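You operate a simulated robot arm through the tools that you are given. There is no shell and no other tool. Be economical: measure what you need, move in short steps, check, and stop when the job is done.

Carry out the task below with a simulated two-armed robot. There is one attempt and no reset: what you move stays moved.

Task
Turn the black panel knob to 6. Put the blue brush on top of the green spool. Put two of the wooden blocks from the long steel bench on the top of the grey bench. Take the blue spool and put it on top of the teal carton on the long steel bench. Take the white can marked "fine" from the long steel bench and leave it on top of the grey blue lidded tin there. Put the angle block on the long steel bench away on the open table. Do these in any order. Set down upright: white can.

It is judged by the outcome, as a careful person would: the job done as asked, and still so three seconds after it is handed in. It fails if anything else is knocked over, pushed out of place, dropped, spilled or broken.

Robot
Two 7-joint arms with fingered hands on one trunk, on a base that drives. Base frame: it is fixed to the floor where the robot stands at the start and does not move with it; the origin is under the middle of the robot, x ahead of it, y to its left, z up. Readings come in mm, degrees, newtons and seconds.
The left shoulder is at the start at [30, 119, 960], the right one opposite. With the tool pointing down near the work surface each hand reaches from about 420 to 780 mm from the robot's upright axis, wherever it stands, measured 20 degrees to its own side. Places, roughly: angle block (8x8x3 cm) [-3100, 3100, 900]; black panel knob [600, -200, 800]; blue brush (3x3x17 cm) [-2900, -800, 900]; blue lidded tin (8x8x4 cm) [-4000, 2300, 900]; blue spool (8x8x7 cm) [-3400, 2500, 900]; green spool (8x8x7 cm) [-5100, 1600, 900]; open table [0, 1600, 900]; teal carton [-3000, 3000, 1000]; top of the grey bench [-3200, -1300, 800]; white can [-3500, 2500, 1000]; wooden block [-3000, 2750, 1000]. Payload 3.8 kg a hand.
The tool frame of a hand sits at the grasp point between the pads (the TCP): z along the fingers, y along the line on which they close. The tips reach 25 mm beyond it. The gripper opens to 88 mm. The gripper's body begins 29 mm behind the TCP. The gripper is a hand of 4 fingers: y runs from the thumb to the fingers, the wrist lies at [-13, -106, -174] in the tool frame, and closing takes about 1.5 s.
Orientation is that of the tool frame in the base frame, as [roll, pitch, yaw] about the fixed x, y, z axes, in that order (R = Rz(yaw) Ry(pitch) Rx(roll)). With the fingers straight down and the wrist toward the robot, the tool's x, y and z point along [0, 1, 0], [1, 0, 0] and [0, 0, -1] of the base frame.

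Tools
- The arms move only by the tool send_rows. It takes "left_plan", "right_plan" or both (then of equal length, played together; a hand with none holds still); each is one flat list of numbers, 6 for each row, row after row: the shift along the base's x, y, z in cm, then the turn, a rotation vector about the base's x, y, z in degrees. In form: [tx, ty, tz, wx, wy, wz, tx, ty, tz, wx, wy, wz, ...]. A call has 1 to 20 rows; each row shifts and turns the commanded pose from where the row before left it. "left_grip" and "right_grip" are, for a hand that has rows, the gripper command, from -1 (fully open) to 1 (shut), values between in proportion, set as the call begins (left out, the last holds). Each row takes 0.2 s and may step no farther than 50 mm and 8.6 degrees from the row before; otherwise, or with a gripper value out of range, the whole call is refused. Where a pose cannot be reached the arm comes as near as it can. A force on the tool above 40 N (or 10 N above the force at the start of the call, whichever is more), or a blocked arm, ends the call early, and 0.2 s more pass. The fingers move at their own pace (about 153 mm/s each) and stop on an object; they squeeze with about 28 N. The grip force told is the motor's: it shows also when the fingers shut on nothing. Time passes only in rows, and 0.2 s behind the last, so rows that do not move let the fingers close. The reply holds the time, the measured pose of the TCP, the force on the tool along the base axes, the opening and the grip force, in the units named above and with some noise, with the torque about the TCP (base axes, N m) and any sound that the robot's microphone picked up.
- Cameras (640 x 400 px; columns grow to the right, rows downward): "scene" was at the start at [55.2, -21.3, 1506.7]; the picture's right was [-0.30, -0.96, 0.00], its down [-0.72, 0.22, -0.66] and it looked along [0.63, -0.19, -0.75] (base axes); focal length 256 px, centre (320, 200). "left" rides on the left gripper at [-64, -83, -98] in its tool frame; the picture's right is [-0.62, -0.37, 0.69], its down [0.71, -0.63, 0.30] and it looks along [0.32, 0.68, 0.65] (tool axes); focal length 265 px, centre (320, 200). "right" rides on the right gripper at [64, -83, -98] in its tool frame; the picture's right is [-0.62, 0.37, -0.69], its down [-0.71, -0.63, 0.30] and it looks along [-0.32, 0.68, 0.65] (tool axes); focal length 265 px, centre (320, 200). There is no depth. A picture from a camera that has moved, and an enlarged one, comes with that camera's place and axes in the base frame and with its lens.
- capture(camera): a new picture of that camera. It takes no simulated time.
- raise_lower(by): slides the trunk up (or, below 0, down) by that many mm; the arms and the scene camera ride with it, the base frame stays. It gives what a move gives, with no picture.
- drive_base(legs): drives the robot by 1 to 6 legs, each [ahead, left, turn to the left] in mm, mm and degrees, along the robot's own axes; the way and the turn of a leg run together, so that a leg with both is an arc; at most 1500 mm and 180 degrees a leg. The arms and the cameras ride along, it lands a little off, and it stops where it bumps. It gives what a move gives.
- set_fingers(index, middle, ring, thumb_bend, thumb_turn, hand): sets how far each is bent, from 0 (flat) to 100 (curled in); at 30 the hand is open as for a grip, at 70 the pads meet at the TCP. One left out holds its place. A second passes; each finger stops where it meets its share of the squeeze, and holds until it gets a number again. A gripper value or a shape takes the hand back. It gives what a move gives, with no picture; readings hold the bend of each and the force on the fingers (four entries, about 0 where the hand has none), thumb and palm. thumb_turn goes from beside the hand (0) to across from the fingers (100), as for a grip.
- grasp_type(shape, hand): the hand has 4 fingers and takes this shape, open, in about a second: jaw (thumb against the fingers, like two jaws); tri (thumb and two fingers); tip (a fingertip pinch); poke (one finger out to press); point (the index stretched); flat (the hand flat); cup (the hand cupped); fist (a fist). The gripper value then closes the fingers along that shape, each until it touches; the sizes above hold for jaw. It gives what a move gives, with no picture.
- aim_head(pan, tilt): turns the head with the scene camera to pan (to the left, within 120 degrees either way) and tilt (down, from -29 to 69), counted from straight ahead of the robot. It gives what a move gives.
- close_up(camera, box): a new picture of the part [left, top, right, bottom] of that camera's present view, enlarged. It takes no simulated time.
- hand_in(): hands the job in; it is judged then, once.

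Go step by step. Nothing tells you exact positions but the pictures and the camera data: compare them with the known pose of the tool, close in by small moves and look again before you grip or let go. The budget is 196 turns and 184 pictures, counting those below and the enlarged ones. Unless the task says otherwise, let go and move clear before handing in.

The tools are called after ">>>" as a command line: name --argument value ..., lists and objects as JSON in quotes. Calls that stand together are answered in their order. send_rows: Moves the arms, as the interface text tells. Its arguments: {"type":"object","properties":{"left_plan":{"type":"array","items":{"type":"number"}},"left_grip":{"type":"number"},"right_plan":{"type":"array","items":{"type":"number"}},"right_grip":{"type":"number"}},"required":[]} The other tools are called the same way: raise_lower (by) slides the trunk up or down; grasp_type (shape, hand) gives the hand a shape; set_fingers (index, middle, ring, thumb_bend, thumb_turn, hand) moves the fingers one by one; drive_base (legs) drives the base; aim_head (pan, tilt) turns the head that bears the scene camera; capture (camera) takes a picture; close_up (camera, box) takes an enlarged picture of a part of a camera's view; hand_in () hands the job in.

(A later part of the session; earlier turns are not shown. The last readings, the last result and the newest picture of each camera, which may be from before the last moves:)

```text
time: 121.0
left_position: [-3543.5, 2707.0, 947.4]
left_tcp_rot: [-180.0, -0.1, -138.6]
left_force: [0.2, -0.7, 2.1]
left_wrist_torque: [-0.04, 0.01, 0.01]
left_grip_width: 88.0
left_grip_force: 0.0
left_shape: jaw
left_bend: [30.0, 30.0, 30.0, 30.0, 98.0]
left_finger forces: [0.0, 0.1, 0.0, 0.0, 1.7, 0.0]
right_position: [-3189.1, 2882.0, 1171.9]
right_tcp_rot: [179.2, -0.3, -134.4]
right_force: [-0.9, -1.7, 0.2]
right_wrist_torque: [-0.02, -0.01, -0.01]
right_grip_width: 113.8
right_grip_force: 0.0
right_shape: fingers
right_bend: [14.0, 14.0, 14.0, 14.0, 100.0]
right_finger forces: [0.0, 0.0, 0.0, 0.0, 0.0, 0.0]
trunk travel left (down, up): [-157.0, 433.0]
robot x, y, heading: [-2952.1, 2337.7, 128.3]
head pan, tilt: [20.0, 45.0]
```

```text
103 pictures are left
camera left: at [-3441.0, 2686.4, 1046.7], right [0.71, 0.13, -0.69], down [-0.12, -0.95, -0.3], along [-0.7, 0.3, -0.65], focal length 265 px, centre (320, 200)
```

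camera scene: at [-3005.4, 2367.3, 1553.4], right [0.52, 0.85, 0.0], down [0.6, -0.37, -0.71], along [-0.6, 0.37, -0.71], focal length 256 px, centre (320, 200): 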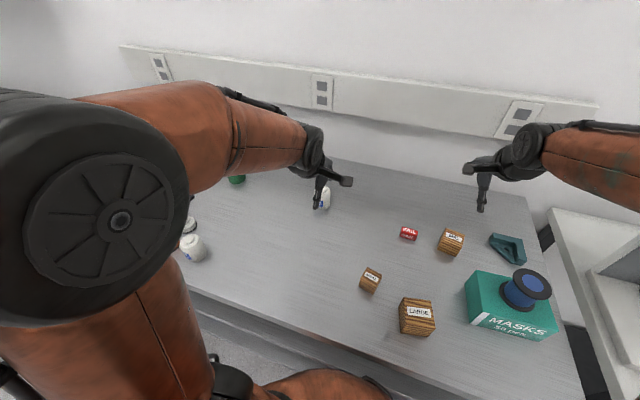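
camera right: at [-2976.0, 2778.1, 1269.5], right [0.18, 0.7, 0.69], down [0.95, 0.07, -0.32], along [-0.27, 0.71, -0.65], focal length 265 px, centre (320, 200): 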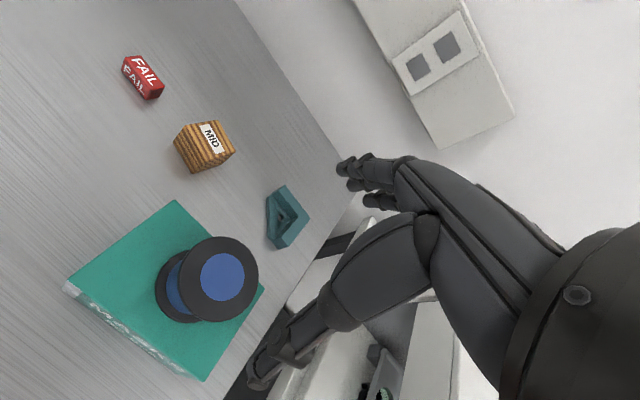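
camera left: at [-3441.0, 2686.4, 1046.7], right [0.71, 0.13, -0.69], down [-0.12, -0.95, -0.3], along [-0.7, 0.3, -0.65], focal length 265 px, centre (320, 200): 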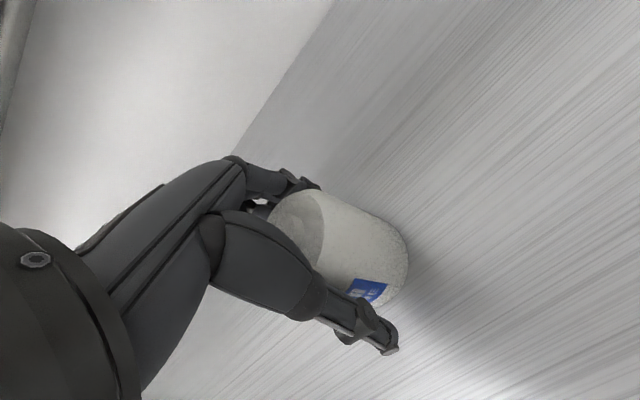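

A slight thumb touch; I'll come up 6 mm, then close and watch the forces.

>>> send_rows --left_plan '[0, 0, 0.6, 0, 0, 0]'

>>> send_rows --left_plan '[0, 0, 0, 0, 0, 0, 0, 0, 0, 0, 0, 0, 0, 0, 0, 0, 0, 0, 0, 0, 0, 0, 0, 0, 0, 0, 0, 0, 0, 0, 0, 0, 0, 0, 0, 0, 0, 0, 0, 0, 0, 0]' --left_grip 1

>>> capture --camera "left"

```text
time: 121.3
left_position: [-3544.7, 2706.1, 952.8]
left_tcp_rot: [-179.9, -0.2, -138.6]
left_force: [-0.3, -0.6, 0.0]
left_wrist_torque: [0.02, 0.0, -0.03]
left_grip_width: 88.2
left_grip_force: 0.1
left_shape: jaw
left_bend: [30.0, 30.0, 30.0, 30.0, 98.0]
left_finger forces: [0.0, 0.0, 0.0, 0.0, 0.1, 0.0]
right_position: [-3189.2, 2883.6, 1170.6]
right_tcp_rot: [179.4, -0.2, -134.3]
right_force: [-0.2, -0.1, 0.3]
right_wrist_torque: [0.01, 0.01, 0.02]
right_grip_width: 113.6
right_grip_force: 0.2
right_shape: fingers
right_bend: [14.0, 14.0, 14.0, 14.0, 100.0]
right_finger forces: [0.1, 0.0, 0.1, 0.1, 0.1, 0.0]
trunk travel left (down, up): [-157.0, 433.0]
robot x, y, heading: [-2948.4, 2342.6, 128.5]
head pan, tilt: [20.0, 45.0]
```

```text
time: 123.0
left_position: [-3543.7, 2705.9, 953.0]
left_tcp_rot: [-179.9, -0.1, -138.7]
left_force: [0.9, -1.4, -0.1]
left_wrist_torque: [0.02, 0.03, 0.0]
left_grip_width: 48.6
left_grip_force: 29.0
left_shape: jaw
left_bend: [74.0, 45.0, 48.0, 64.0, 100.0]
left_finger forces: [15.2, 8.6, 0.2, 0.0, 24.2, 0.0]
right_position: [-3189.4, 2883.1, 1170.5]
right_tcp_rot: [179.4, -0.3, -134.4]
right_force: [0.3, -0.1, 0.1]
right_wrist_torque: [0.0, 0.0, -0.01]
right_grip_width: 113.8
right_grip_force: 0.0
right_shape: fingers
right_bend: [14.0, 14.0, 14.0, 14.0, 100.0]
right_finger forces: [0.1, 0.0, 0.0, 0.0, 0.0, 0.1]
trunk travel left (down, up): [-157.0, 433.0]
robot x, y, heading: [-2948.2, 2340.2, 128.3]
head pan, tilt: [20.0, 45.0]
```

```text
102 pictures are left
camera left: at [-3442.1, 2686.2, 1052.1], right [0.71, 0.13, -0.69], down [-0.12, -0.95, -0.3], along [-0.7, 0.3, -0.65], focal length 265 px, centre (320, 200)
```

left: 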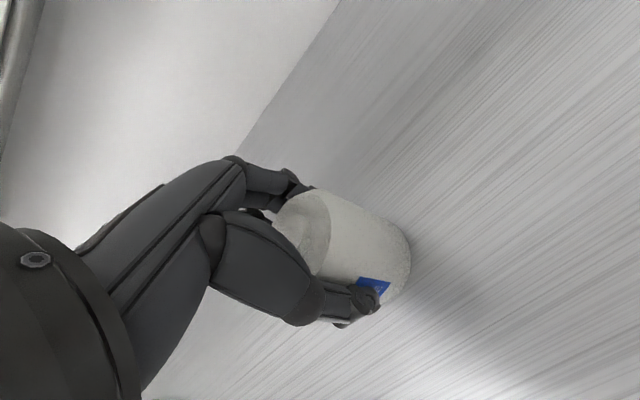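

Gripped. Lift.

>>> send_rows --left_plan '[0, 0, 1.5, 0, 0, 0, 0, 0, 2, 0, 0, 0, 0, 0, 3, 0, 0, 0, 0, 0, 4, 0, 0, 0, 0, 0, 4, 0, 0, 0]'

>>> capture --camera "left"

>>> close_up --camera "scene" --box '[260, 130, 380, 230]'

```text
time: 124.2
left_position: [-3544.0, 2707.6, 1096.6]
left_tcp_rot: [-179.9, -0.1, -138.7]
left_force: [-0.1, -0.5, -1.4]
left_wrist_torque: [-0.01, 0.01, -0.03]
left_grip_width: 48.8
left_grip_force: 28.0
left_shape: jaw
left_bend: [74.0, 45.0, 48.0, 64.0, 100.0]
left_finger forces: [15.3, 8.8, 0.1, 0.1, 24.3, 0.0]
right_position: [-3188.3, 2883.0, 1171.7]
right_tcp_rot: [179.3, -0.3, -134.4]
right_force: [0.0, 0.4, 0.2]
right_wrist_torque: [-0.05, 0.03, -0.04]
right_grip_width: 113.9
right_grip_force: 0.0
right_shape: fingers
right_bend: [14.0, 14.0, 14.0, 14.0, 100.0]
right_finger forces: [0.0, 0.1, 0.2, 0.0, 0.0, 0.1]
trunk travel left (down, up): [-157.0, 433.0]
robot x, y, heading: [-2949.1, 2338.0, 128.6]
head pan, tilt: [20.0, 45.0]
```

```text
101 pictures are left
camera left: at [-3440.6, 2686.4, 1195.6], right [0.71, 0.13, -0.69], down [-0.12, -0.95, -0.3], along [-0.7, 0.3, -0.65], focal length 265 px, centre (320, 200)
```

left: 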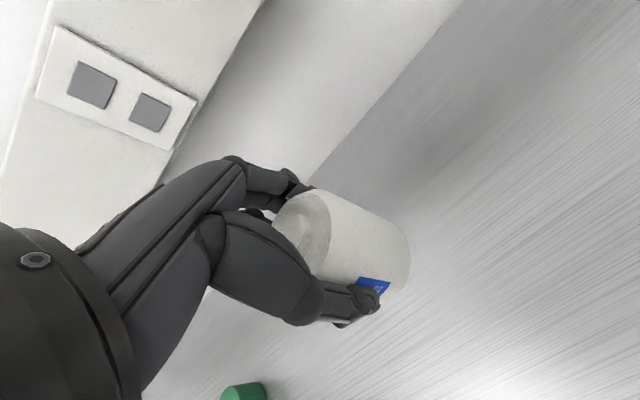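

```text
4.00 times, centred on (320, 180) of scene
camera zoom: at [-3005.0, 2366.9, 1553.4], right [0.52, 0.85, 0.0], down [0.6, -0.37, -0.71], along [-0.6, 0.37, -0.71], focal length 1026 px, centre (320, 280)
```

zoom: 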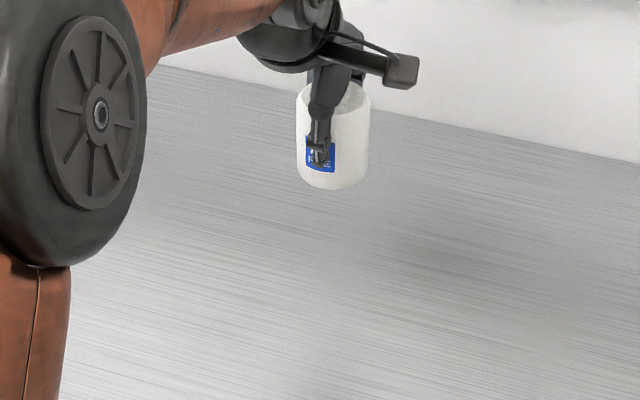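

Held upright. Now drive left toward the blue-lidded tin.

>>> drive_base --legs '[[-33, 565, 0]]'

>>> aim_head --pan 22 --tilt 45

>>> capture --camera "scene"

>>> capture --camera "left"

```text
time: 127.4
left_position: [-3967.0, 2320.8, 1095.7]
left_tcp_rot: [-179.9, 0.0, -137.8]
left_force: [0.6, -0.6, -1.6]
left_wrist_torque: [-0.02, -0.02, -0.01]
left_grip_width: 48.5
left_grip_force: 28.1
left_shape: jaw
left_bend: [74.0, 45.0, 48.0, 64.0, 100.0]
left_finger forces: [15.3, 8.8, 0.1, 0.1, 24.4, 0.0]
right_position: [-3615.0, 2499.3, 1170.8]
right_tcp_rot: [179.2, -0.1, -133.7]
right_force: [-0.4, 0.6, 0.4]
right_wrist_torque: [-0.03, 0.01, 0.03]
right_grip_width: 113.8
right_grip_force: 0.1
right_shape: fingers
right_bend: [14.0, 14.0, 14.0, 14.0, 100.0]
right_finger forces: [0.0, 0.0, 0.1, 0.1, 0.0, 0.0]
trunk travel left (down, up): [-157.0, 433.0]
robot x, y, heading: [-3366.6, 1962.1, 129.0]
head pan, tilt: [20.0, 45.0]
```

```text
time: 128.0
left_position: [-3965.9, 2320.1, 1094.9]
left_tcp_rot: [-179.9, -0.1, -137.9]
left_force: [0.0, 0.6, -1.3]
left_wrist_torque: [0.01, 0.01, -0.01]
left_grip_width: 48.6
left_grip_force: 28.2
left_shape: jaw
left_bend: [74.0, 45.0, 48.0, 64.0, 100.0]
left_finger forces: [15.3, 8.8, 0.1, 0.0, 24.4, 0.1]
right_position: [-3614.4, 2500.3, 1171.7]
right_tcp_rot: [179.4, -0.2, -133.6]
right_force: [0.1, 0.4, 0.3]
right_wrist_torque: [-0.02, -0.01, -0.02]
right_grip_width: 113.9
right_grip_force: 0.1
right_shape: fingers
right_bend: [14.0, 14.0, 14.0, 14.0, 100.0]
right_finger forces: [0.0, 0.0, 0.0, 0.1, 0.0, 0.1]
trunk travel left (down, up): [-157.0, 433.0]
robot x, y, heading: [-3364.7, 1957.3, 129.3]
head pan, tilt: [22.0, 45.0]
```

```text
99 pictures are left
camera scene: at [-3425.5, 1984.9, 1553.4], right [0.48, 0.88, 0.0], down [0.62, -0.34, -0.71], along [-0.62, 0.34, -0.71], focal length 256 px, centre (320, 200)
```

scene: 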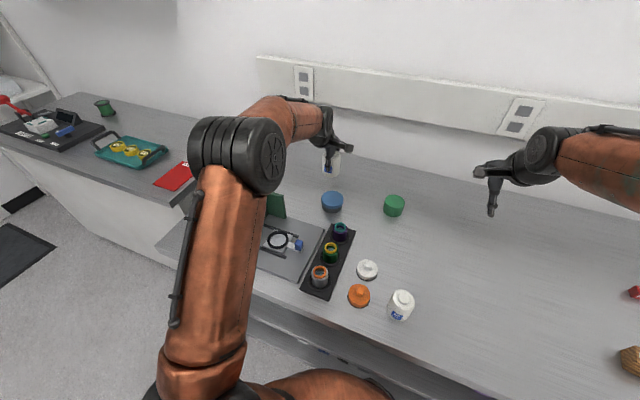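

```text
98 pictures are left
camera left: at [-3863.4, 2301.4, 1194.9], right [0.71, 0.14, -0.69], down [-0.11, -0.95, -0.3], along [-0.7, 0.29, -0.65], focal length 265 px, centre (320, 200)
```

left: 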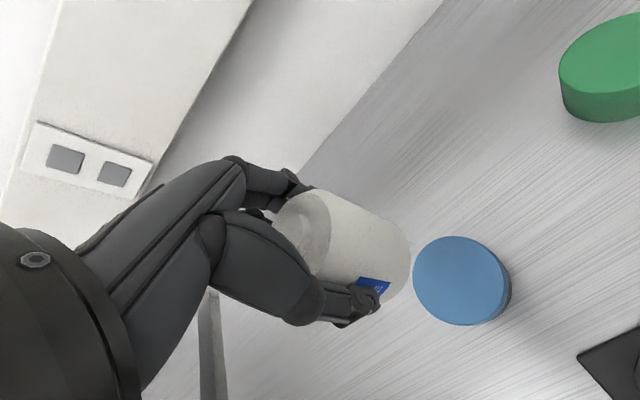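

Tin centre is about [-3945, 2319], top about 938. I'll move above it and lower to just above.

>>> send_rows --left_plan '[2.1, -0.1, 0, 0, 0, 0, 0, 0, -3, 0, 0, 0, 0, 0, -3, 0, 0, 0, 0, 0, -1.5, 0, 0, 0]'

>>> capture --camera "left"

>>> close_up --camera "scene" --box '[280, 130, 400, 230]'

```text
time: 129.0
left_position: [-3942.7, 2320.8, 1019.2]
left_tcp_rot: [180.0, -0.1, -137.9]
left_force: [0.7, 0.0, -1.8]
left_wrist_torque: [0.01, 0.01, -0.01]
left_grip_width: 48.8
left_grip_force: 27.8
left_shape: jaw
left_bend: [74.0, 45.0, 48.0, 64.0, 100.0]
left_finger forces: [15.1, 8.9, 0.1, 0.0, 24.2, 0.1]
right_position: [-3613.7, 2500.0, 1170.6]
right_tcp_rot: [179.4, -0.3, -133.6]
right_force: [-0.1, -0.2, -0.2]
right_wrist_torque: [0.01, -0.01, -0.02]
right_grip_width: 113.8
right_grip_force: 0.1
right_shape: fingers
right_bend: [14.0, 14.0, 14.0, 14.0, 100.0]
right_finger forces: [0.1, 0.0, 0.0, 0.0, 0.0, 0.0]
trunk travel left (down, up): [-157.0, 433.0]
robot x, y, heading: [-3370.3, 1958.5, 129.5]
head pan, tilt: [22.0, 45.0]
```

```text
97 pictures are left
camera left: at [-3840.1, 2301.2, 1118.7], right [0.71, 0.14, -0.69], down [-0.11, -0.95, -0.3], along [-0.7, 0.29, -0.65], focal length 265 px, centre (320, 200)
```

left: 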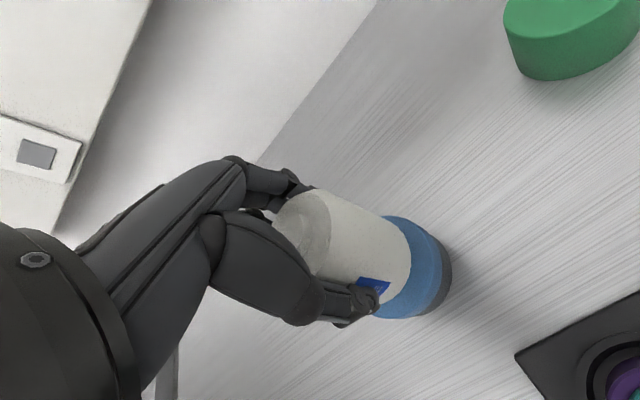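

```text
4.00 times, centred on (340, 180) of scene
camera zoom: at [-3425.8, 1985.1, 1553.4], right [0.48, 0.88, 0.0], down [0.62, -0.34, -0.71], along [-0.62, 0.34, -0.71], focal length 1026 px, centre (240, 280)
```

zoom: 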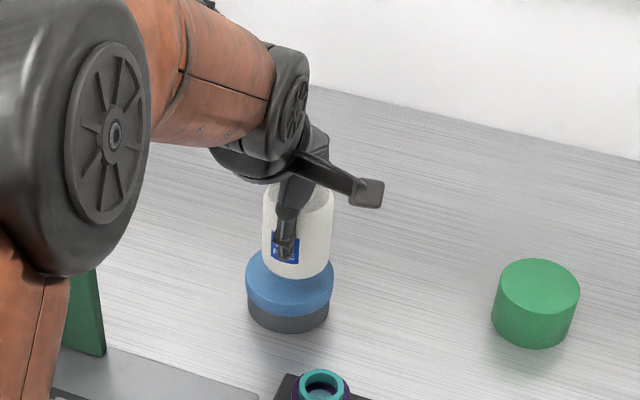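

The can is about 6 mm off to the right; I'll correct that and lower to contact.

>>> send_rows --left_plan '[-0.3, -0.5, -0.5, 0, 0, 0, 0, 0, -1.0, 0, 0, 0, 0, 0, -0.4, 0, 0, 0, 0, 0, -0.3, 0, 0, 0]'

>>> close_up --camera "scene" --box '[300, 150, 380, 216]'

```text
time: 130.0
left_position: [-3949.2, 2314.9, 998.0]
left_tcp_rot: [-179.9, -0.1, -137.8]
left_force: [-0.7, -0.1, -0.6]
left_wrist_torque: [0.01, 0.0, -0.01]
left_grip_width: 48.5
left_grip_force: 28.1
left_shape: jaw
left_bend: [74.0, 45.0, 48.0, 64.0, 100.0]
left_finger forces: [15.2, 8.9, 0.1, 0.1, 24.2, 0.0]
right_position: [-3614.2, 2500.6, 1171.2]
right_tcp_rot: [179.2, -0.3, -133.7]
right_force: [0.2, -0.4, 0.2]
right_wrist_torque: [0.02, 0.01, 0.04]
right_grip_width: 113.9
right_grip_force: 0.0
right_shape: fingers
right_bend: [14.0, 14.0, 14.0, 14.0, 100.0]
right_finger forces: [0.0, 0.0, 0.0, 0.0, 0.1, 0.0]
trunk travel left (down, up): [-157.0, 433.0]
robot x, y, heading: [-3366.5, 1959.0, 129.3]
head pan, tilt: [22.0, 45.0]
```

```text
6.06 times, centred on (340, 183) of scene
camera zoom: at [-3425.6, 1985.1, 1553.4], right [0.48, 0.88, 0.0], down [0.62, -0.34, -0.71], along [-0.62, 0.34, -0.71], focal length 1554 px, centre (199, 303)
```

zoom: 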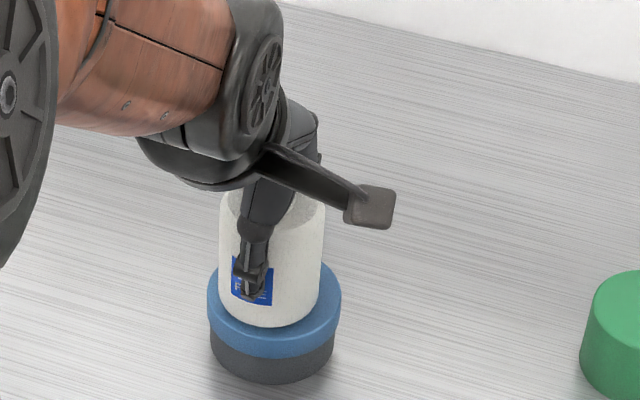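

Concentric. Lower the last millimetres.

>>> send_rows --left_plan '[0, 0, -0.3, 0, 0, 0, 0, 0, -0.2, 0, 0, 0]'

```text
time: 130.6
left_position: [-3948.2, 2314.7, 992.3]
left_tcp_rot: [-179.9, -0.1, -137.8]
left_force: [-1.1, -0.7, -1.4]
left_wrist_torque: [0.0, -0.01, 0.03]
left_grip_width: 48.8
left_grip_force: 28.0
left_shape: jaw
left_bend: [74.0, 45.0, 48.0, 64.0, 100.0]
left_finger forces: [15.2, 8.9, 0.1, 0.0, 24.2, 0.1]
right_position: [-3614.7, 2500.8, 1170.2]
right_tcp_rot: [179.3, -0.3, -133.8]
right_force: [-0.4, -0.7, 0.4]
right_wrist_torque: [0.01, 0.01, -0.02]
right_grip_width: 114.1
right_grip_force: 0.1
right_shape: fingers
right_bend: [14.0, 14.0, 14.0, 14.0, 100.0]
right_finger forces: [0.1, 0.0, 0.0, 0.0, 0.1, 0.0]
trunk travel left (down, up): [-157.0, 433.0]
robot x, y, heading: [-3365.5, 1955.9, 129.5]
head pan, tilt: [22.0, 45.0]
```

>>> send_rows --left_plan '[0, 0, -0.2, 0, 0, 0, 0, 0, -0.2, 0, 0, 0]'

>>> close_up --camera "scene" --box '[310, 160, 360, 210]'

```text
time: 131.2
left_position: [-3947.8, 2315.4, 990.6]
left_tcp_rot: [179.7, -0.2, -137.9]
left_force: [0.7, -0.9, 9.9]
left_wrist_torque: [-0.01, -0.01, -0.01]
left_grip_width: 48.6
left_grip_force: 28.0
left_shape: jaw
left_bend: [74.0, 45.0, 48.0, 64.0, 100.0]
left_finger forces: [15.5, 9.0, 0.2, 0.1, 25.2, 0.1]
right_position: [-3612.4, 2500.1, 1171.8]
right_tcp_rot: [179.2, -0.3, -133.7]
right_force: [-0.7, 0.3, 0.0]
right_wrist_torque: [-0.03, -0.03, 0.0]
right_grip_width: 113.7
right_grip_force: 0.0
right_shape: fingers
right_bend: [14.0, 14.0, 14.0, 14.0, 100.0]
right_finger forces: [0.0, 0.0, 0.0, 0.1, 0.1, 0.0]
trunk travel left (down, up): [-157.0, 433.0]
robot x, y, heading: [-3365.9, 1958.5, 129.5]
head pan, tilt: [22.0, 45.0]
```

```text
8.00 times, centred on (335, 185) of scene
camera zoom: at [-3424.1, 1984.1, 1553.6], right [0.48, 0.88, 0.0], down [0.62, -0.34, -0.71], along [-0.62, 0.34, -0.71], focal length 2052 px, centre (200, 320)
```

zoom: 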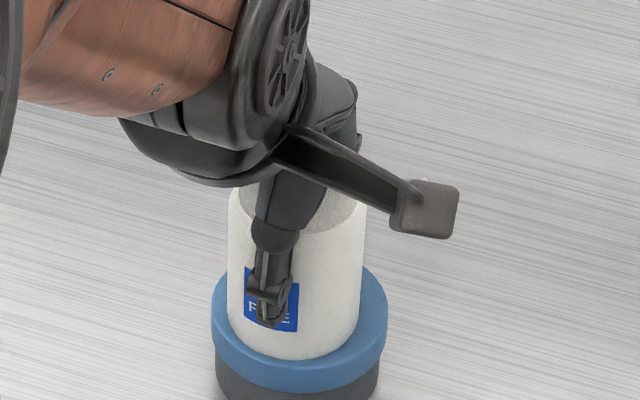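

In contact. Release and rise.

>>> send_rows --left_plan '[0, 0, 0.1, 0, 0, 0, 0, 0, 0, 0, 0, 0, 0, 0, 0, 0, 0, 0, 0, 0, 0, 0, 0, 0]' --left_grip -0.8

>>> send_rows --left_plan '[0, 0, 1, 0, 0, 0, 0, 0, 2, 0, 0, 0, 0, 0, 3, 0, 0, 0, 0, 0, 4, 0, 0, 0, 0, 0, 4, 0, 0, 0]'

>>> close_up --camera "scene" --box '[290, 130, 390, 220]'

>>> capture --camera "left"

```text
time: 132.2
left_position: [-3948.1, 2314.4, 989.0]
left_tcp_rot: [-179.9, -0.1, -138.0]
left_force: [0.2, -0.1, -0.8]
left_wrist_torque: [0.0, 0.02, -0.04]
left_grip_width: 78.9
left_grip_force: 0.1
left_shape: jaw
left_bend: [30.0, 32.0, 30.0, 33.0, 98.0]
left_finger forces: [0.0, 0.0, 0.1, 0.0, 0.1, 0.0]
right_position: [-3614.8, 2500.7, 1171.6]
right_tcp_rot: [179.2, -0.4, -133.7]
right_force: [0.2, 0.4, -0.5]
right_wrist_torque: [0.0, -0.02, -0.01]
right_grip_width: 113.7
right_grip_force: 0.0
right_shape: fingers
right_bend: [14.0, 14.0, 14.0, 14.0, 100.0]
right_finger forces: [0.0, 0.0, 0.0, 0.1, 0.0, 0.0]
trunk travel left (down, up): [-157.0, 433.0]
robot x, y, heading: [-3366.4, 1961.8, 129.1]
head pan, tilt: [22.0, 45.0]
```

```text
time: 133.4
left_position: [-3947.6, 2312.4, 1133.2]
left_tcp_rot: [-179.8, -0.1, -137.9]
left_force: [-0.8, 0.5, 0.8]
left_wrist_torque: [-0.03, -0.01, 0.01]
left_grip_width: 78.8
left_grip_force: 0.0
left_shape: jaw
left_bend: [30.0, 32.0, 30.0, 33.0, 98.0]
left_finger forces: [0.0, 0.0, 0.0, 0.0, 0.0, 0.0]
right_position: [-3615.3, 2500.5, 1171.4]
right_tcp_rot: [179.2, -0.3, -133.7]
right_force: [0.3, 0.7, 0.5]
right_wrist_torque: [0.03, -0.03, 0.0]
right_grip_width: 113.8
right_grip_force: 0.0
right_shape: fingers
right_bend: [14.0, 14.0, 14.0, 14.0, 100.0]
right_finger forces: [0.0, 0.0, 0.0, 0.0, 0.0, 0.0]
trunk travel left (down, up): [-157.0, 433.0]
robot x, y, heading: [-3365.1, 1959.6, 129.2]
head pan, tilt: [22.0, 45.0]
```

```text
4.44 times, centred on (340, 175) of scene
camera zoom: at [-3424.9, 1984.4, 1553.4], right [0.48, 0.88, 0.0], down [0.62, -0.34, -0.71], along [-0.62, 0.34, -0.71], focal length 1140 px, centre (231, 311)
```

zoom: 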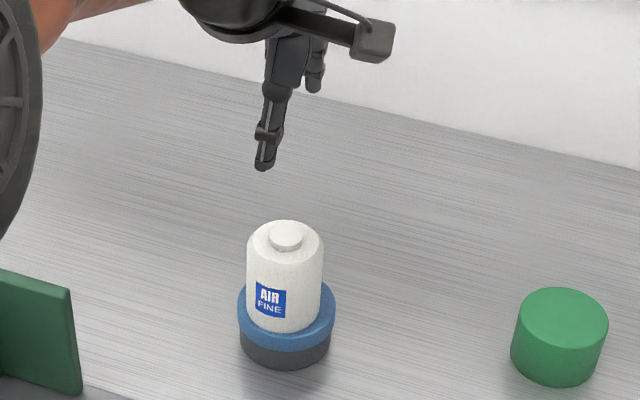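

```text
92 pictures are left
camera left: at [-3844.7, 2292.7, 1233.1], right [0.71, 0.14, -0.69], down [-0.11, -0.95, -0.3], along [-0.7, 0.29, -0.65], focal length 265 px, centre (320, 200)
```

left: 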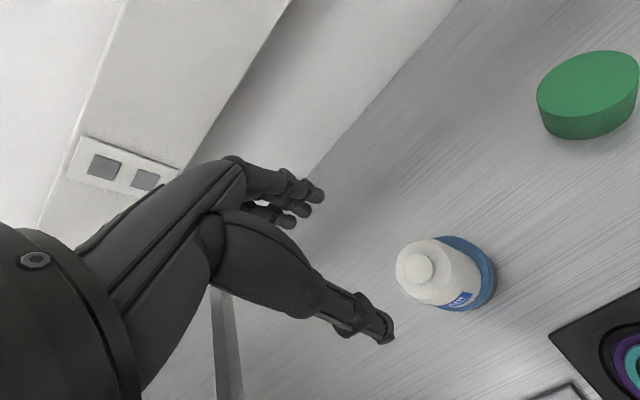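

The FINE can stands on the tin. Next I'll fetch the MID block with the right hand and SMALL with the left; driving right.

>>> drive_base --legs '[[28, -551, 0]]'

>>> capture --camera "right"

```text
time: 136.6
left_position: [-3522.7, 2692.4, 1133.3]
left_tcp_rot: [-179.9, -0.2, -138.2]
left_force: [0.7, -0.1, -0.2]
left_wrist_torque: [-0.03, 0.05, 0.02]
left_grip_width: 79.1
left_grip_force: 0.1
left_shape: jaw
left_bend: [30.0, 32.0, 30.0, 33.0, 98.0]
left_finger forces: [0.0, 0.0, 0.1, 0.1, 0.0, 0.0]
right_position: [-3188.8, 2879.1, 1170.4]
right_tcp_rot: [179.2, -0.3, -134.0]
right_force: [-0.3, -0.3, -1.0]
right_wrist_torque: [-0.04, 0.01, 0.02]
right_grip_width: 113.6
right_grip_force: 0.0
right_shape: fingers
right_bend: [14.0, 14.0, 14.0, 14.0, 100.0]
right_finger forces: [0.0, 0.0, 0.1, 0.0, 0.0, 0.0]
trunk travel left (down, up): [-157.0, 433.0]
robot x, y, heading: [-2944.8, 2335.5, 128.9]
head pan, tilt: [22.0, 45.0]
```

```text
91 pictures are left
camera right: at [-3171.5, 2774.5, 1268.9], right [0.17, 0.7, 0.69], down [0.95, 0.08, -0.32], along [-0.27, 0.71, -0.65], focal length 265 px, centre (320, 200)
```

right: 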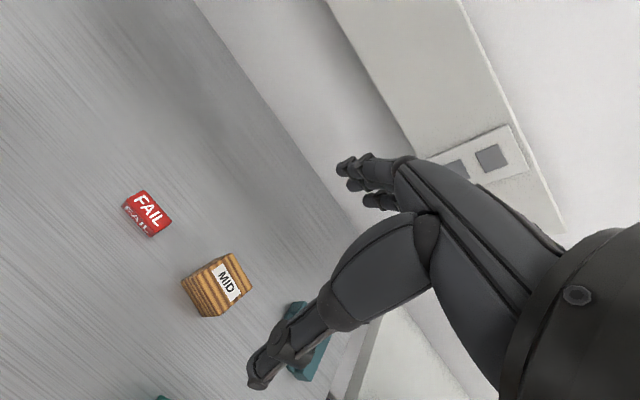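

>>> close_up --camera "right" --box '[110, 170, 310, 330]'

```text
2.50 times, centred on (210, 250) of right
camera zoom: at [-3171.5, 2774.5, 1268.9], right [0.17, 0.7, 0.69], down [0.95, 0.08, -0.32], along [-0.27, 0.71, -0.65], focal length 664 px, centre (595, 75)
```

zoom: 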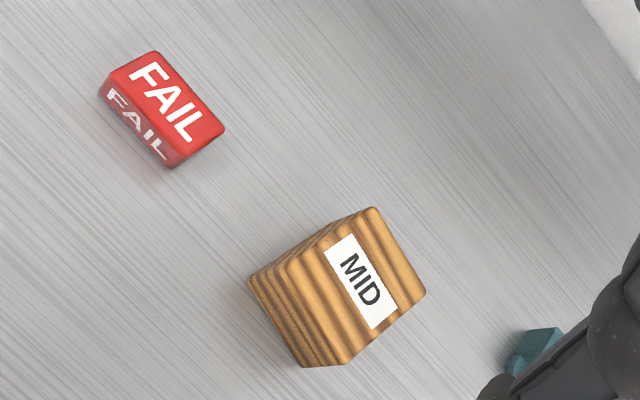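

MID centre is [-3183, 2931], about 52 mm cube, with edges at 30°/120°. I'll turn the hand 16° to match, move over and part-descend.

>>> send_rows --right_plan '[0.3, 2.6, 0, 0, 0, -8, 0.3, 2.6, 0, 0, 0, -8, 0, 0, -4.5, 0, 0, 0, 0, 0, -4.5, 0, 0, 0, 0, 0, -4.5, 0, 0, 0]' --right_grip -1

>>> capture --camera "right"

```text
time: 137.8
left_position: [-3524.7, 2693.2, 1132.2]
left_tcp_rot: [180.0, -0.1, -138.2]
left_force: [0.3, 0.6, -0.3]
left_wrist_torque: [0.02, -0.01, 0.0]
left_grip_width: 79.1
left_grip_force: 0.1
left_shape: jaw
left_bend: [30.0, 32.0, 30.0, 33.0, 98.0]
left_finger forces: [0.1, 0.0, 0.0, 0.0, 0.1, 0.0]
right_position: [-3183.0, 2935.5, 1036.1]
right_tcp_rot: [179.2, -0.3, -150.0]
right_force: [0.3, 0.0, 0.8]
right_wrist_torque: [-0.01, -0.02, -0.02]
right_grip_width: 88.0
right_grip_force: 0.1
right_shape: jaw
right_bend: [30.0, 30.0, 30.0, 30.0, 98.0]
right_finger forces: [0.0, 0.1, 0.1, 0.0, 0.0, 0.0]
trunk travel left (down, up): [-157.0, 433.0]
robot x, y, heading: [-2946.6, 2336.8, 129.0]
head pan, tilt: [22.0, 45.0]
```

```text
89 pictures are left
camera right: at [-3196.0, 2829.3, 1134.2], right [0.36, 0.62, 0.69], down [0.93, -0.19, -0.32], along [-0.07, 0.76, -0.65], focal length 265 px, centre (320, 200)
```

right: 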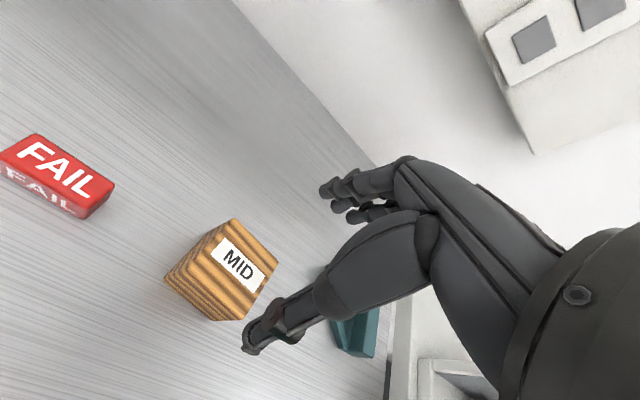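

Aligned; a small 5 mm correction, then descend and grip.

>>> send_rows --right_plan '[-0.1, -0.5, -3.5, 0, 0, 0, 0, 0, -3.5, 0, 0, 0, 0, 0, -3.5, 0, 0, 0]'

>>> send_rows --right_plan '[0, 0, 0, 0, 0, 0, 0, 0, 0, 0, 0, 0, 0, 0, 0, 0, 0, 0, 0, 0, 0, 0, 0, 0, 0, 0, 0, 0, 0, 0, 0, 0, 0, 0, 0, 0, 0, 0, 0, 0, 0, 0]' --right_grip 1

>>> capture --camera "right"

```text
time: 138.6
left_position: [-3524.6, 2694.5, 1132.2]
left_tcp_rot: [-179.9, -0.1, -138.2]
left_force: [0.2, 0.3, 0.3]
left_wrist_torque: [0.02, -0.01, 0.02]
left_grip_width: 79.1
left_grip_force: 0.0
left_shape: jaw
left_bend: [30.0, 32.0, 30.0, 33.0, 98.0]
left_finger forces: [0.1, 0.0, 0.0, 0.0, 0.0, 0.0]
right_position: [-3184.0, 2925.6, 931.2]
right_tcp_rot: [179.4, -0.2, -149.9]
right_force: [0.9, 0.1, -0.2]
right_wrist_torque: [-0.02, 0.03, -0.02]
right_grip_width: 88.2
right_grip_force: 0.2
right_shape: jaw
right_bend: [30.0, 30.0, 30.0, 30.0, 98.0]
right_finger forces: [0.1, 0.0, 0.0, 0.0, 0.1, 0.1]
trunk travel left (down, up): [-157.0, 433.0]
robot x, y, heading: [-2944.3, 2337.8, 128.7]
head pan, tilt: [22.0, 45.0]
```

```text
time: 140.2
left_position: [-3523.8, 2693.4, 1134.0]
left_tcp_rot: [-179.9, -0.2, -138.2]
left_force: [0.3, -0.4, 0.8]
left_wrist_torque: [0.01, 0.0, -0.01]
left_grip_width: 78.9
left_grip_force: 0.1
left_shape: jaw
left_bend: [30.0, 32.0, 30.0, 33.0, 98.0]
left_finger forces: [0.0, 0.0, 0.1, 0.0, 0.0, 0.0]
right_position: [-3184.4, 2924.8, 932.6]
right_tcp_rot: [179.3, -0.3, -150.0]
right_force: [0.1, -0.2, 0.5]
right_wrist_torque: [0.01, 0.01, 0.01]
right_grip_width: 48.6
right_grip_force: 28.3
right_shape: jaw
right_bend: [74.0, 42.0, 39.0, 67.0, 100.0]
right_finger forces: [14.3, 7.7, 3.4, 0.0, 25.4, 0.1]
trunk travel left (down, up): [-157.0, 433.0]
robot x, y, heading: [-2943.3, 2336.6, 128.9]
head pan, tilt: [22.0, 45.0]
```

```text
88 pictures are left
camera right: at [-3196.9, 2819.3, 1030.5], right [0.36, 0.62, 0.69], down [0.93, -0.19, -0.32], along [-0.07, 0.76, -0.65], focal length 265 px, centre (320, 200)
```

right: 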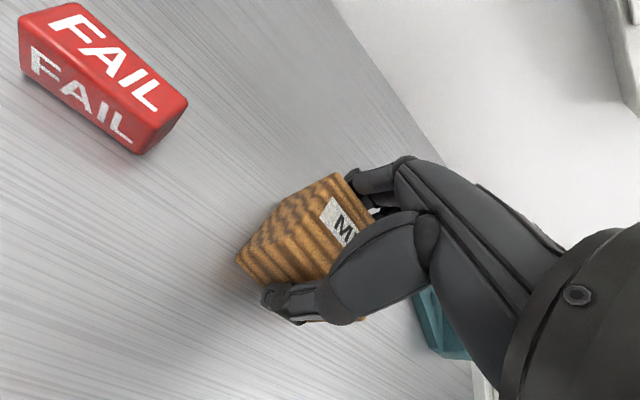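

MID is gripped. I'll lift it high and drive to bring SMALL under the left hand.

>>> send_rows --right_plan '[0, 0, 2, 0, 0, 0, 0, 0, 4.5, 0, 0, 0, 0, 0, 4.5, 0, 0, 0, 0, 0, 4.5, 0, 0, 0, 0, 0, 4.5, 0, 0, 0, 0, 0, 4.5, 0, 0, 0]'

>>> drive_base --legs '[[-141, -184, 0]]'

>>> capture --camera "left"

>>> capture --camera "scene"

```text
time: 141.6
left_position: [-3524.3, 2691.7, 1133.6]
left_tcp_rot: [-179.9, -0.1, -138.2]
left_force: [-0.6, 0.7, 0.4]
left_wrist_torque: [0.02, 0.0, 0.0]
left_grip_width: 79.2
left_grip_force: 0.1
left_shape: jaw
left_bend: [30.0, 32.0, 30.0, 33.0, 98.0]
left_finger forces: [0.0, 0.0, 0.0, 0.0, 0.0, 0.0]
right_position: [-3185.2, 2928.0, 1175.2]
right_tcp_rot: [179.3, -0.3, -150.0]
right_force: [0.0, 0.4, -1.5]
right_wrist_torque: [-0.01, 0.01, 0.04]
right_grip_width: 48.5
right_grip_force: 28.0
right_shape: jaw
right_bend: [74.0, 42.0, 40.0, 67.0, 99.0]
right_finger forces: [14.3, 7.8, 3.5, 0.1, 25.6, 0.0]
trunk travel left (down, up): [-157.0, 433.0]
robot x, y, heading: [-2944.6, 2335.6, 128.8]
head pan, tilt: [22.0, 45.0]
```

```text
time: 143.4
left_position: [-3290.6, 2702.6, 1133.8]
left_tcp_rot: [180.0, -0.2, -138.5]
left_force: [0.0, -0.3, 1.0]
left_wrist_torque: [0.01, 0.01, 0.01]
left_grip_width: 79.0
left_grip_force: 0.1
left_shape: jaw
left_bend: [30.0, 32.0, 30.0, 33.0, 98.0]
left_finger forces: [0.1, 0.0, 0.0, 0.0, 0.0, 0.0]
right_position: [-2950.4, 2936.0, 1175.7]
right_tcp_rot: [179.2, -0.1, -150.3]
right_force: [1.1, -0.3, -1.0]
right_wrist_torque: [-0.02, -0.01, 0.0]
right_grip_width: 48.9
right_grip_force: 27.8
right_shape: jaw
right_bend: [74.0, 42.0, 40.0, 67.0, 99.0]
right_finger forces: [14.4, 7.7, 3.5, 0.0, 25.6, 0.0]
trunk travel left (down, up): [-157.0, 433.0]
robot x, y, heading: [-2715.0, 2342.6, 128.6]
head pan, tilt: [22.0, 45.0]
```

```text
87 pictures are left
camera left: at [-3187.6, 2682.8, 1233.0], right [0.71, 0.13, -0.69], down [-0.12, -0.95, -0.3], along [-0.7, 0.3, -0.65], focal length 265 px, centre (320, 200)
```

left: 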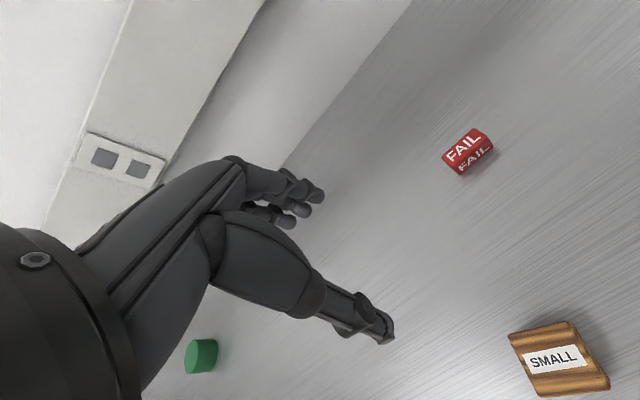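

```text
86 pictures are left
camera scene: at [-2770.5, 2370.4, 1553.5], right [0.49, 0.87, 0.0], down [0.62, -0.35, -0.71], along [-0.62, 0.35, -0.71], focal length 256 px, centre (320, 200)
```

scene: 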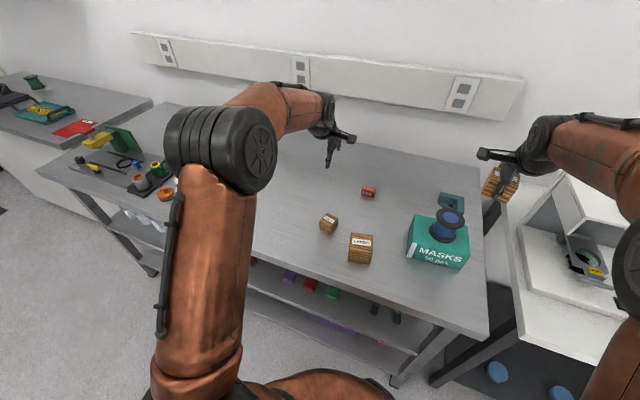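

>>> close_up --camera "left" --box '[480, 300, 640, 400]'

```text
4.00 times, centred on (560, 350) of left
camera zoom: at [-3187.6, 2682.8, 1233.0], right [0.71, 0.13, -0.69], down [-0.12, -0.95, -0.3], along [-0.7, 0.3, -0.65], focal length 1062 px, centre (-640, -400)
```

zoom: 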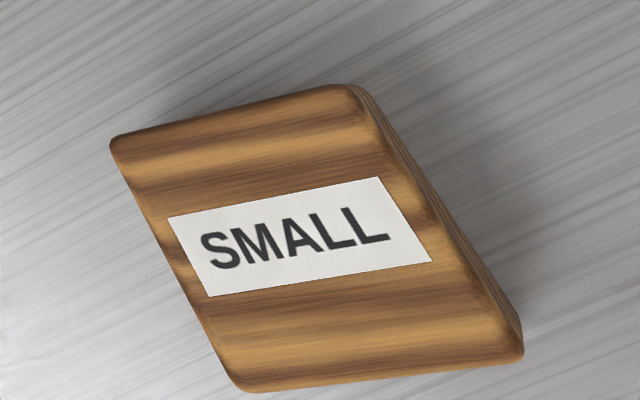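

SMALL centre is about [-3218, 2651], about 42 mm cube with edges at 24°/114°. I'll turn the left hand 17°, move above and part-descend.

>>> send_rows --left_plan '[3.63, -2.58, 0, 0, 0, -8.5, 3.63, -2.58, 0, 0, 0, -8.5, 0, 0, -4.5, 0, 0, 0, 0, 0, -4.5, 0, 0, 0, 0, 0, -2.5, 0, 0, 0]' --left_grip -1

>>> capture --camera "left"

```text
time: 144.6
left_position: [-3216.0, 2651.5, 1019.2]
left_tcp_rot: [-179.9, -0.1, -155.5]
left_force: [-0.1, -0.3, 1.1]
left_wrist_torque: [0.0, 0.0, 0.01]
left_grip_width: 87.6
left_grip_force: 0.1
left_shape: jaw
left_bend: [30.0, 30.0, 30.0, 30.0, 98.0]
left_finger forces: [0.1, 0.0, 0.1, 0.0, 0.0, 0.0]
right_position: [-2952.5, 2935.3, 1174.2]
right_tcp_rot: [179.3, -0.3, -150.3]
right_force: [0.2, 0.1, -1.6]
right_wrist_torque: [0.0, 0.0, 0.02]
right_grip_width: 48.6
right_grip_force: 28.4
right_shape: jaw
right_bend: [74.0, 42.0, 40.0, 67.0, 99.0]
right_finger forces: [14.4, 7.7, 3.5, 0.0, 25.7, 0.1]
trunk travel left (down, up): [-157.0, 433.0]
robot x, y, heading: [-2716.6, 2347.2, 128.6]
head pan, tilt: [22.0, 45.0]
```

```text
84 pictures are left
camera left: at [-3123.8, 2601.8, 1118.3], right [0.72, -0.08, -0.69], down [-0.39, -0.87, -0.3], along [-0.58, 0.49, -0.65], focal length 265 px, centre (320, 200)
```

left: 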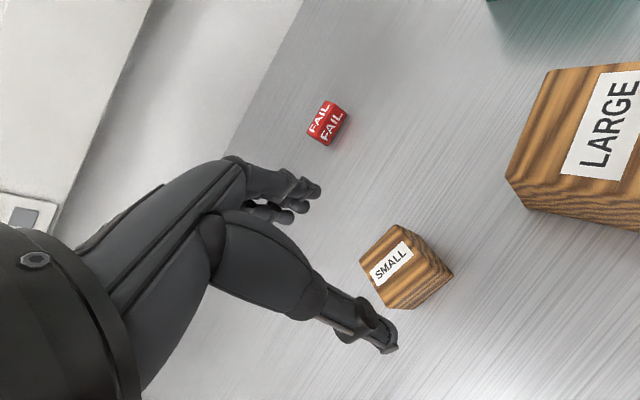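

Well aligned. Descend and grip.

>>> send_rows --left_plan '[-0.2, 0, -3.5, 0, 0, 0, 0, 0, -3.5, 0, 0, 0, 0, 0, -2.1, 0, 0, 0]'

>>> send_rows --left_plan '[0, 0, 0, 0, 0, 0, 0, 0, 0, 0, 0, 0, 0, 0, 0, 0, 0, 0, 0, 0, 0, 0, 0, 0, 0, 0, 0, 0, 0, 0, 0, 0, 0, 0, 0, 0, 0, 0, 0, 0, 0, 0]' --left_grip 1

>>> send_rows --left_plan '[0, 0, 2, 0, 0, 0, 0, 0, 4.5, 0, 0, 0, 0, 0, 4.5, 0, 0, 0, 0, 0, 4.5, 0, 0, 0, 0, 0, 4.5, 0, 0, 0]'

>>> capture --camera "left"

```text
time: 145.4
left_position: [-3221.6, 2651.8, 926.8]
left_tcp_rot: [-180.0, -0.2, -155.6]
left_force: [-0.6, -0.9, 0.0]
left_wrist_torque: [-0.03, 0.02, 0.0]
left_grip_width: 87.7
left_grip_force: 0.1
left_shape: jaw
left_bend: [30.0, 30.0, 30.0, 30.0, 98.0]
left_finger forces: [0.0, 0.0, 0.0, 0.0, 0.1, 0.0]
right_position: [-2952.1, 2936.6, 1174.5]
right_tcp_rot: [179.3, -0.2, -150.2]
right_force: [-0.1, -1.0, -1.0]
right_wrist_torque: [-0.02, 0.0, 0.0]
right_grip_width: 48.5
right_grip_force: 27.9
right_shape: jaw
right_bend: [74.0, 42.0, 40.0, 67.0, 99.0]
right_finger forces: [14.4, 7.7, 3.6, 0.1, 25.6, 0.0]
trunk travel left (down, up): [-157.0, 433.0]
robot x, y, heading: [-2713.2, 2343.6, 128.3]
head pan, tilt: [22.0, 45.0]
```

```text
time: 147.0
left_position: [-3221.9, 2652.0, 927.3]
left_tcp_rot: [180.0, 0.0, -155.5]
left_force: [-0.8, 0.3, 0.3]
left_wrist_torque: [0.02, -0.02, -0.01]
left_grip_width: 39.3
left_grip_force: 28.0
left_shape: jaw
left_bend: [74.0, 46.0, 52.0, 72.0, 100.0]
left_finger forces: [15.3, 8.6, 0.8, 0.0, 24.6, 0.1]
right_position: [-2950.8, 2935.1, 1174.5]
right_tcp_rot: [179.3, -0.3, -150.3]
right_force: [0.0, 0.0, -1.0]
right_wrist_torque: [0.0, -0.01, -0.02]
right_grip_width: 48.8
right_grip_force: 27.9
right_shape: jaw
right_bend: [74.0, 42.0, 40.0, 67.0, 99.0]
right_finger forces: [14.4, 7.7, 3.4, 0.1, 25.6, 0.0]
trunk travel left (down, up): [-157.0, 433.0]
robot x, y, heading: [-2716.8, 2342.6, 128.6]
head pan, tilt: [22.0, 45.0]
```

```text
time: 148.2
left_position: [-3220.7, 2652.2, 1127.9]
left_tcp_rot: [-179.9, 0.0, -155.6]
left_force: [-0.3, -1.0, -1.0]
left_wrist_torque: [0.03, 0.0, 0.01]
left_grip_width: 39.2
left_grip_force: 27.8
left_shape: jaw
left_bend: [74.0, 46.0, 52.0, 72.0, 100.0]
left_finger forces: [15.4, 8.7, 0.8, 0.1, 24.7, 0.0]
right_position: [-2951.7, 2936.0, 1174.6]
right_tcp_rot: [179.2, -0.3, -150.3]
right_force: [-0.6, 0.6, -0.8]
right_wrist_torque: [0.01, 0.0, -0.04]
right_grip_width: 48.8
right_grip_force: 28.1
right_shape: jaw
right_bend: [74.0, 42.0, 40.0, 67.0, 99.0]
right_finger forces: [14.5, 7.6, 3.5, 0.0, 25.7, 0.0]
trunk travel left (down, up): [-157.0, 433.0]
robot x, y, heading: [-2716.1, 2342.7, 128.6]
head pan, tilt: [22.0, 45.0]
```

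```text
83 pictures are left
camera left: at [-3128.0, 2602.4, 1227.6], right [0.72, -0.08, -0.69], down [-0.39, -0.87, -0.3], along [-0.58, 0.49, -0.65], focal length 265 px, centre (320, 200)
```

left: 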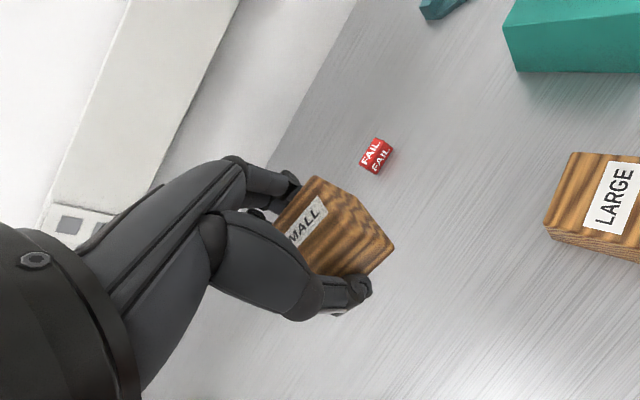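

Both blocks are held. I'll back away from the bench, move left, and turn toward the grey bench to look for it.

>>> drive_base --legs '[[-550, 0, 0], [0, 700, 0], [0, 0, 130]]'

>>> aim_head --pan 0 --tilt 22

>>> capture --camera "scene"

```text
time: 160.4
left_position: [-2797.7, 890.8, 1127.5]
left_tcp_rot: [-179.9, -0.2, -21.5]
left_force: [0.2, 1.2, -0.8]
left_wrist_torque: [-0.01, 0.02, -0.01]
left_grip_width: 38.5
left_grip_force: 27.7
left_shape: jaw
left_bend: [74.0, 46.0, 52.0, 73.0, 100.0]
left_finger forces: [15.2, 8.5, 0.7, 0.0, 24.2, 0.0]
right_position: [-3190.0, 887.8, 1176.1]
right_tcp_rot: [179.3, -0.1, -16.4]
right_force: [-0.4, 1.0, -0.7]
right_wrist_torque: [-0.03, -0.01, 0.01]
right_grip_width: 47.8
right_grip_force: 28.2
right_shape: jaw
right_bend: [74.0, 43.0, 40.0, 68.0, 99.0]
right_finger forces: [14.3, 7.5, 3.5, 0.1, 25.1, 0.0]
trunk travel left (down, up): [-157.0, 433.0]
robot x, y, heading: [-2929.9, 1472.1, -97.4]
head pan, tilt: [22.0, 45.0]
```

```text
time: 161.3
left_position: [-2798.6, 891.3, 1128.5]
left_tcp_rot: [-179.9, 0.0, -21.6]
left_force: [-0.2, 0.5, -0.3]
left_wrist_torque: [-0.02, -0.02, -0.02]
left_grip_width: 38.9
left_grip_force: 27.8
left_shape: jaw
left_bend: [74.0, 46.0, 52.0, 73.0, 100.0]
left_finger forces: [15.3, 8.5, 0.7, 0.1, 24.2, 0.0]
right_position: [-3189.6, 888.0, 1174.7]
right_tcp_rot: [179.3, -0.3, -16.3]
right_force: [0.1, 0.0, -1.1]
right_wrist_torque: [0.02, 0.0, -0.02]
right_grip_width: 47.8
right_grip_force: 27.9
right_shape: jaw
right_bend: [74.0, 43.0, 40.0, 68.0, 99.0]
right_finger forces: [14.3, 7.4, 3.6, 0.0, 25.2, 0.0]
trunk travel left (down, up): [-157.0, 433.0]
robot x, y, heading: [-2927.8, 1468.4, -97.3]
head pan, tilt: [0.0, 22.0]
```

```text
82 pictures are left
camera scene: at [-2937.5, 1399.8, 1588.7], right [-0.99, 0.13, 0.0], down [0.05, 0.37, -0.93], along [-0.12, -0.92, -0.38], focal length 256 px, centre (320, 200)
```

scene: 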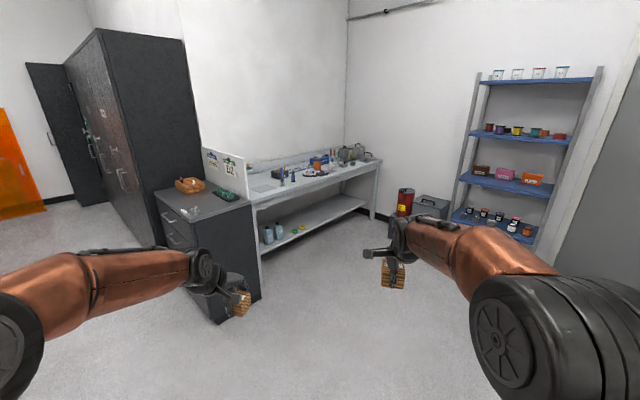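

The grey bench is along the far wall beside the drawers. Zooming in on its top.

>>> close_up --camera "scene" --box '[235, 135, 395, 235]'

```text
4.00 times, centred on (315, 185) of scene
camera zoom: at [-2937.5, 1399.8, 1588.7], right [-0.99, 0.13, 0.0], down [0.05, 0.37, -0.93], along [-0.12, -0.92, -0.38], focal length 1026 px, centre (340, 260)
```

zoom: 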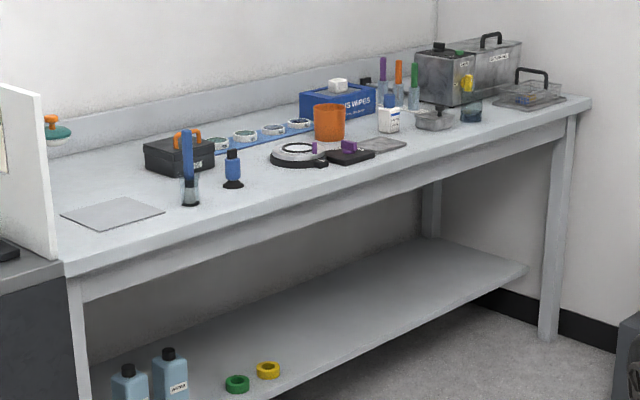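

The brush stands near the front left of the grey bench. I'll drive in front of it, facing it squarely.

>>> drive_base --legs '[[1050, -326, 0], [0, 0, 45], [550, -300, 0]]'

>>> aim_head --pan 0 --tilt 40

>>> capture --camera "scene"

```text
time: 172.1
left_position: [-2771.7, -471.1, 1126.1]
left_tcp_rot: [-179.9, -0.1, 23.3]
left_force: [-0.5, 0.5, -0.6]
left_wrist_torque: [0.0, -0.01, -0.03]
left_grip_width: 38.7
left_grip_force: 27.5
left_shape: jaw
left_bend: [74.0, 46.0, 52.0, 73.0, 100.0]
left_finger forces: [15.4, 8.5, 0.7, 0.1, 24.2, 0.0]
right_position: [-3048.4, -747.9, 1175.5]
right_tcp_rot: [179.3, -0.4, 28.5]
right_force: [0.8, -0.7, -1.9]
right_wrist_torque: [0.08, -0.02, 0.03]
right_grip_width: 47.8
right_grip_force: 28.6
right_shape: jaw
right_bend: [74.0, 43.0, 40.0, 68.0, 99.0]
right_finger forces: [14.0, 7.5, 3.4, 0.1, 25.1, 0.0]
trunk travel left (down, up): [-157.0, 433.0]
robot x, y, heading: [-3273.6, -145.7, -52.5]
head pan, tilt: [0.0, 22.0]
```

```text
time: 172.9
left_position: [-2772.8, -470.6, 1127.4]
left_tcp_rot: [-179.9, -0.1, 23.3]
left_force: [-0.5, -0.2, -1.3]
left_wrist_torque: [0.0, -0.01, -0.02]
left_grip_width: 38.6
left_grip_force: 28.0
left_shape: jaw
left_bend: [74.0, 46.0, 52.0, 73.0, 100.0]
left_finger forces: [15.3, 8.6, 0.7, 0.0, 24.0, 0.0]
right_position: [-3048.3, -748.2, 1175.0]
right_tcp_rot: [179.3, -0.2, 28.5]
right_force: [0.2, 0.1, -0.3]
right_wrist_torque: [-0.07, 0.03, 0.0]
right_grip_width: 47.7
right_grip_force: 28.3
right_shape: jaw
right_bend: [74.0, 43.0, 40.0, 68.0, 99.0]
right_finger forces: [14.2, 7.5, 3.5, 0.0, 25.2, 0.0]
trunk travel left (down, up): [-157.0, 433.0]
robot x, y, heading: [-3273.4, -151.6, -52.6]
head pan, tilt: [0.0, 40.0]
```

```text
80 pictures are left
camera scene: at [-3233.8, -200.7, 1560.7], right [-0.79, -0.61, 0.0], down [-0.39, 0.51, -0.77], along [0.47, -0.61, -0.64], focal length 256 px, centre (320, 200)
```

scene: 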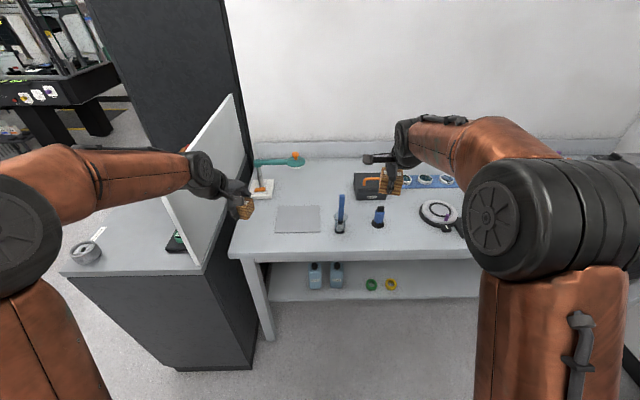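

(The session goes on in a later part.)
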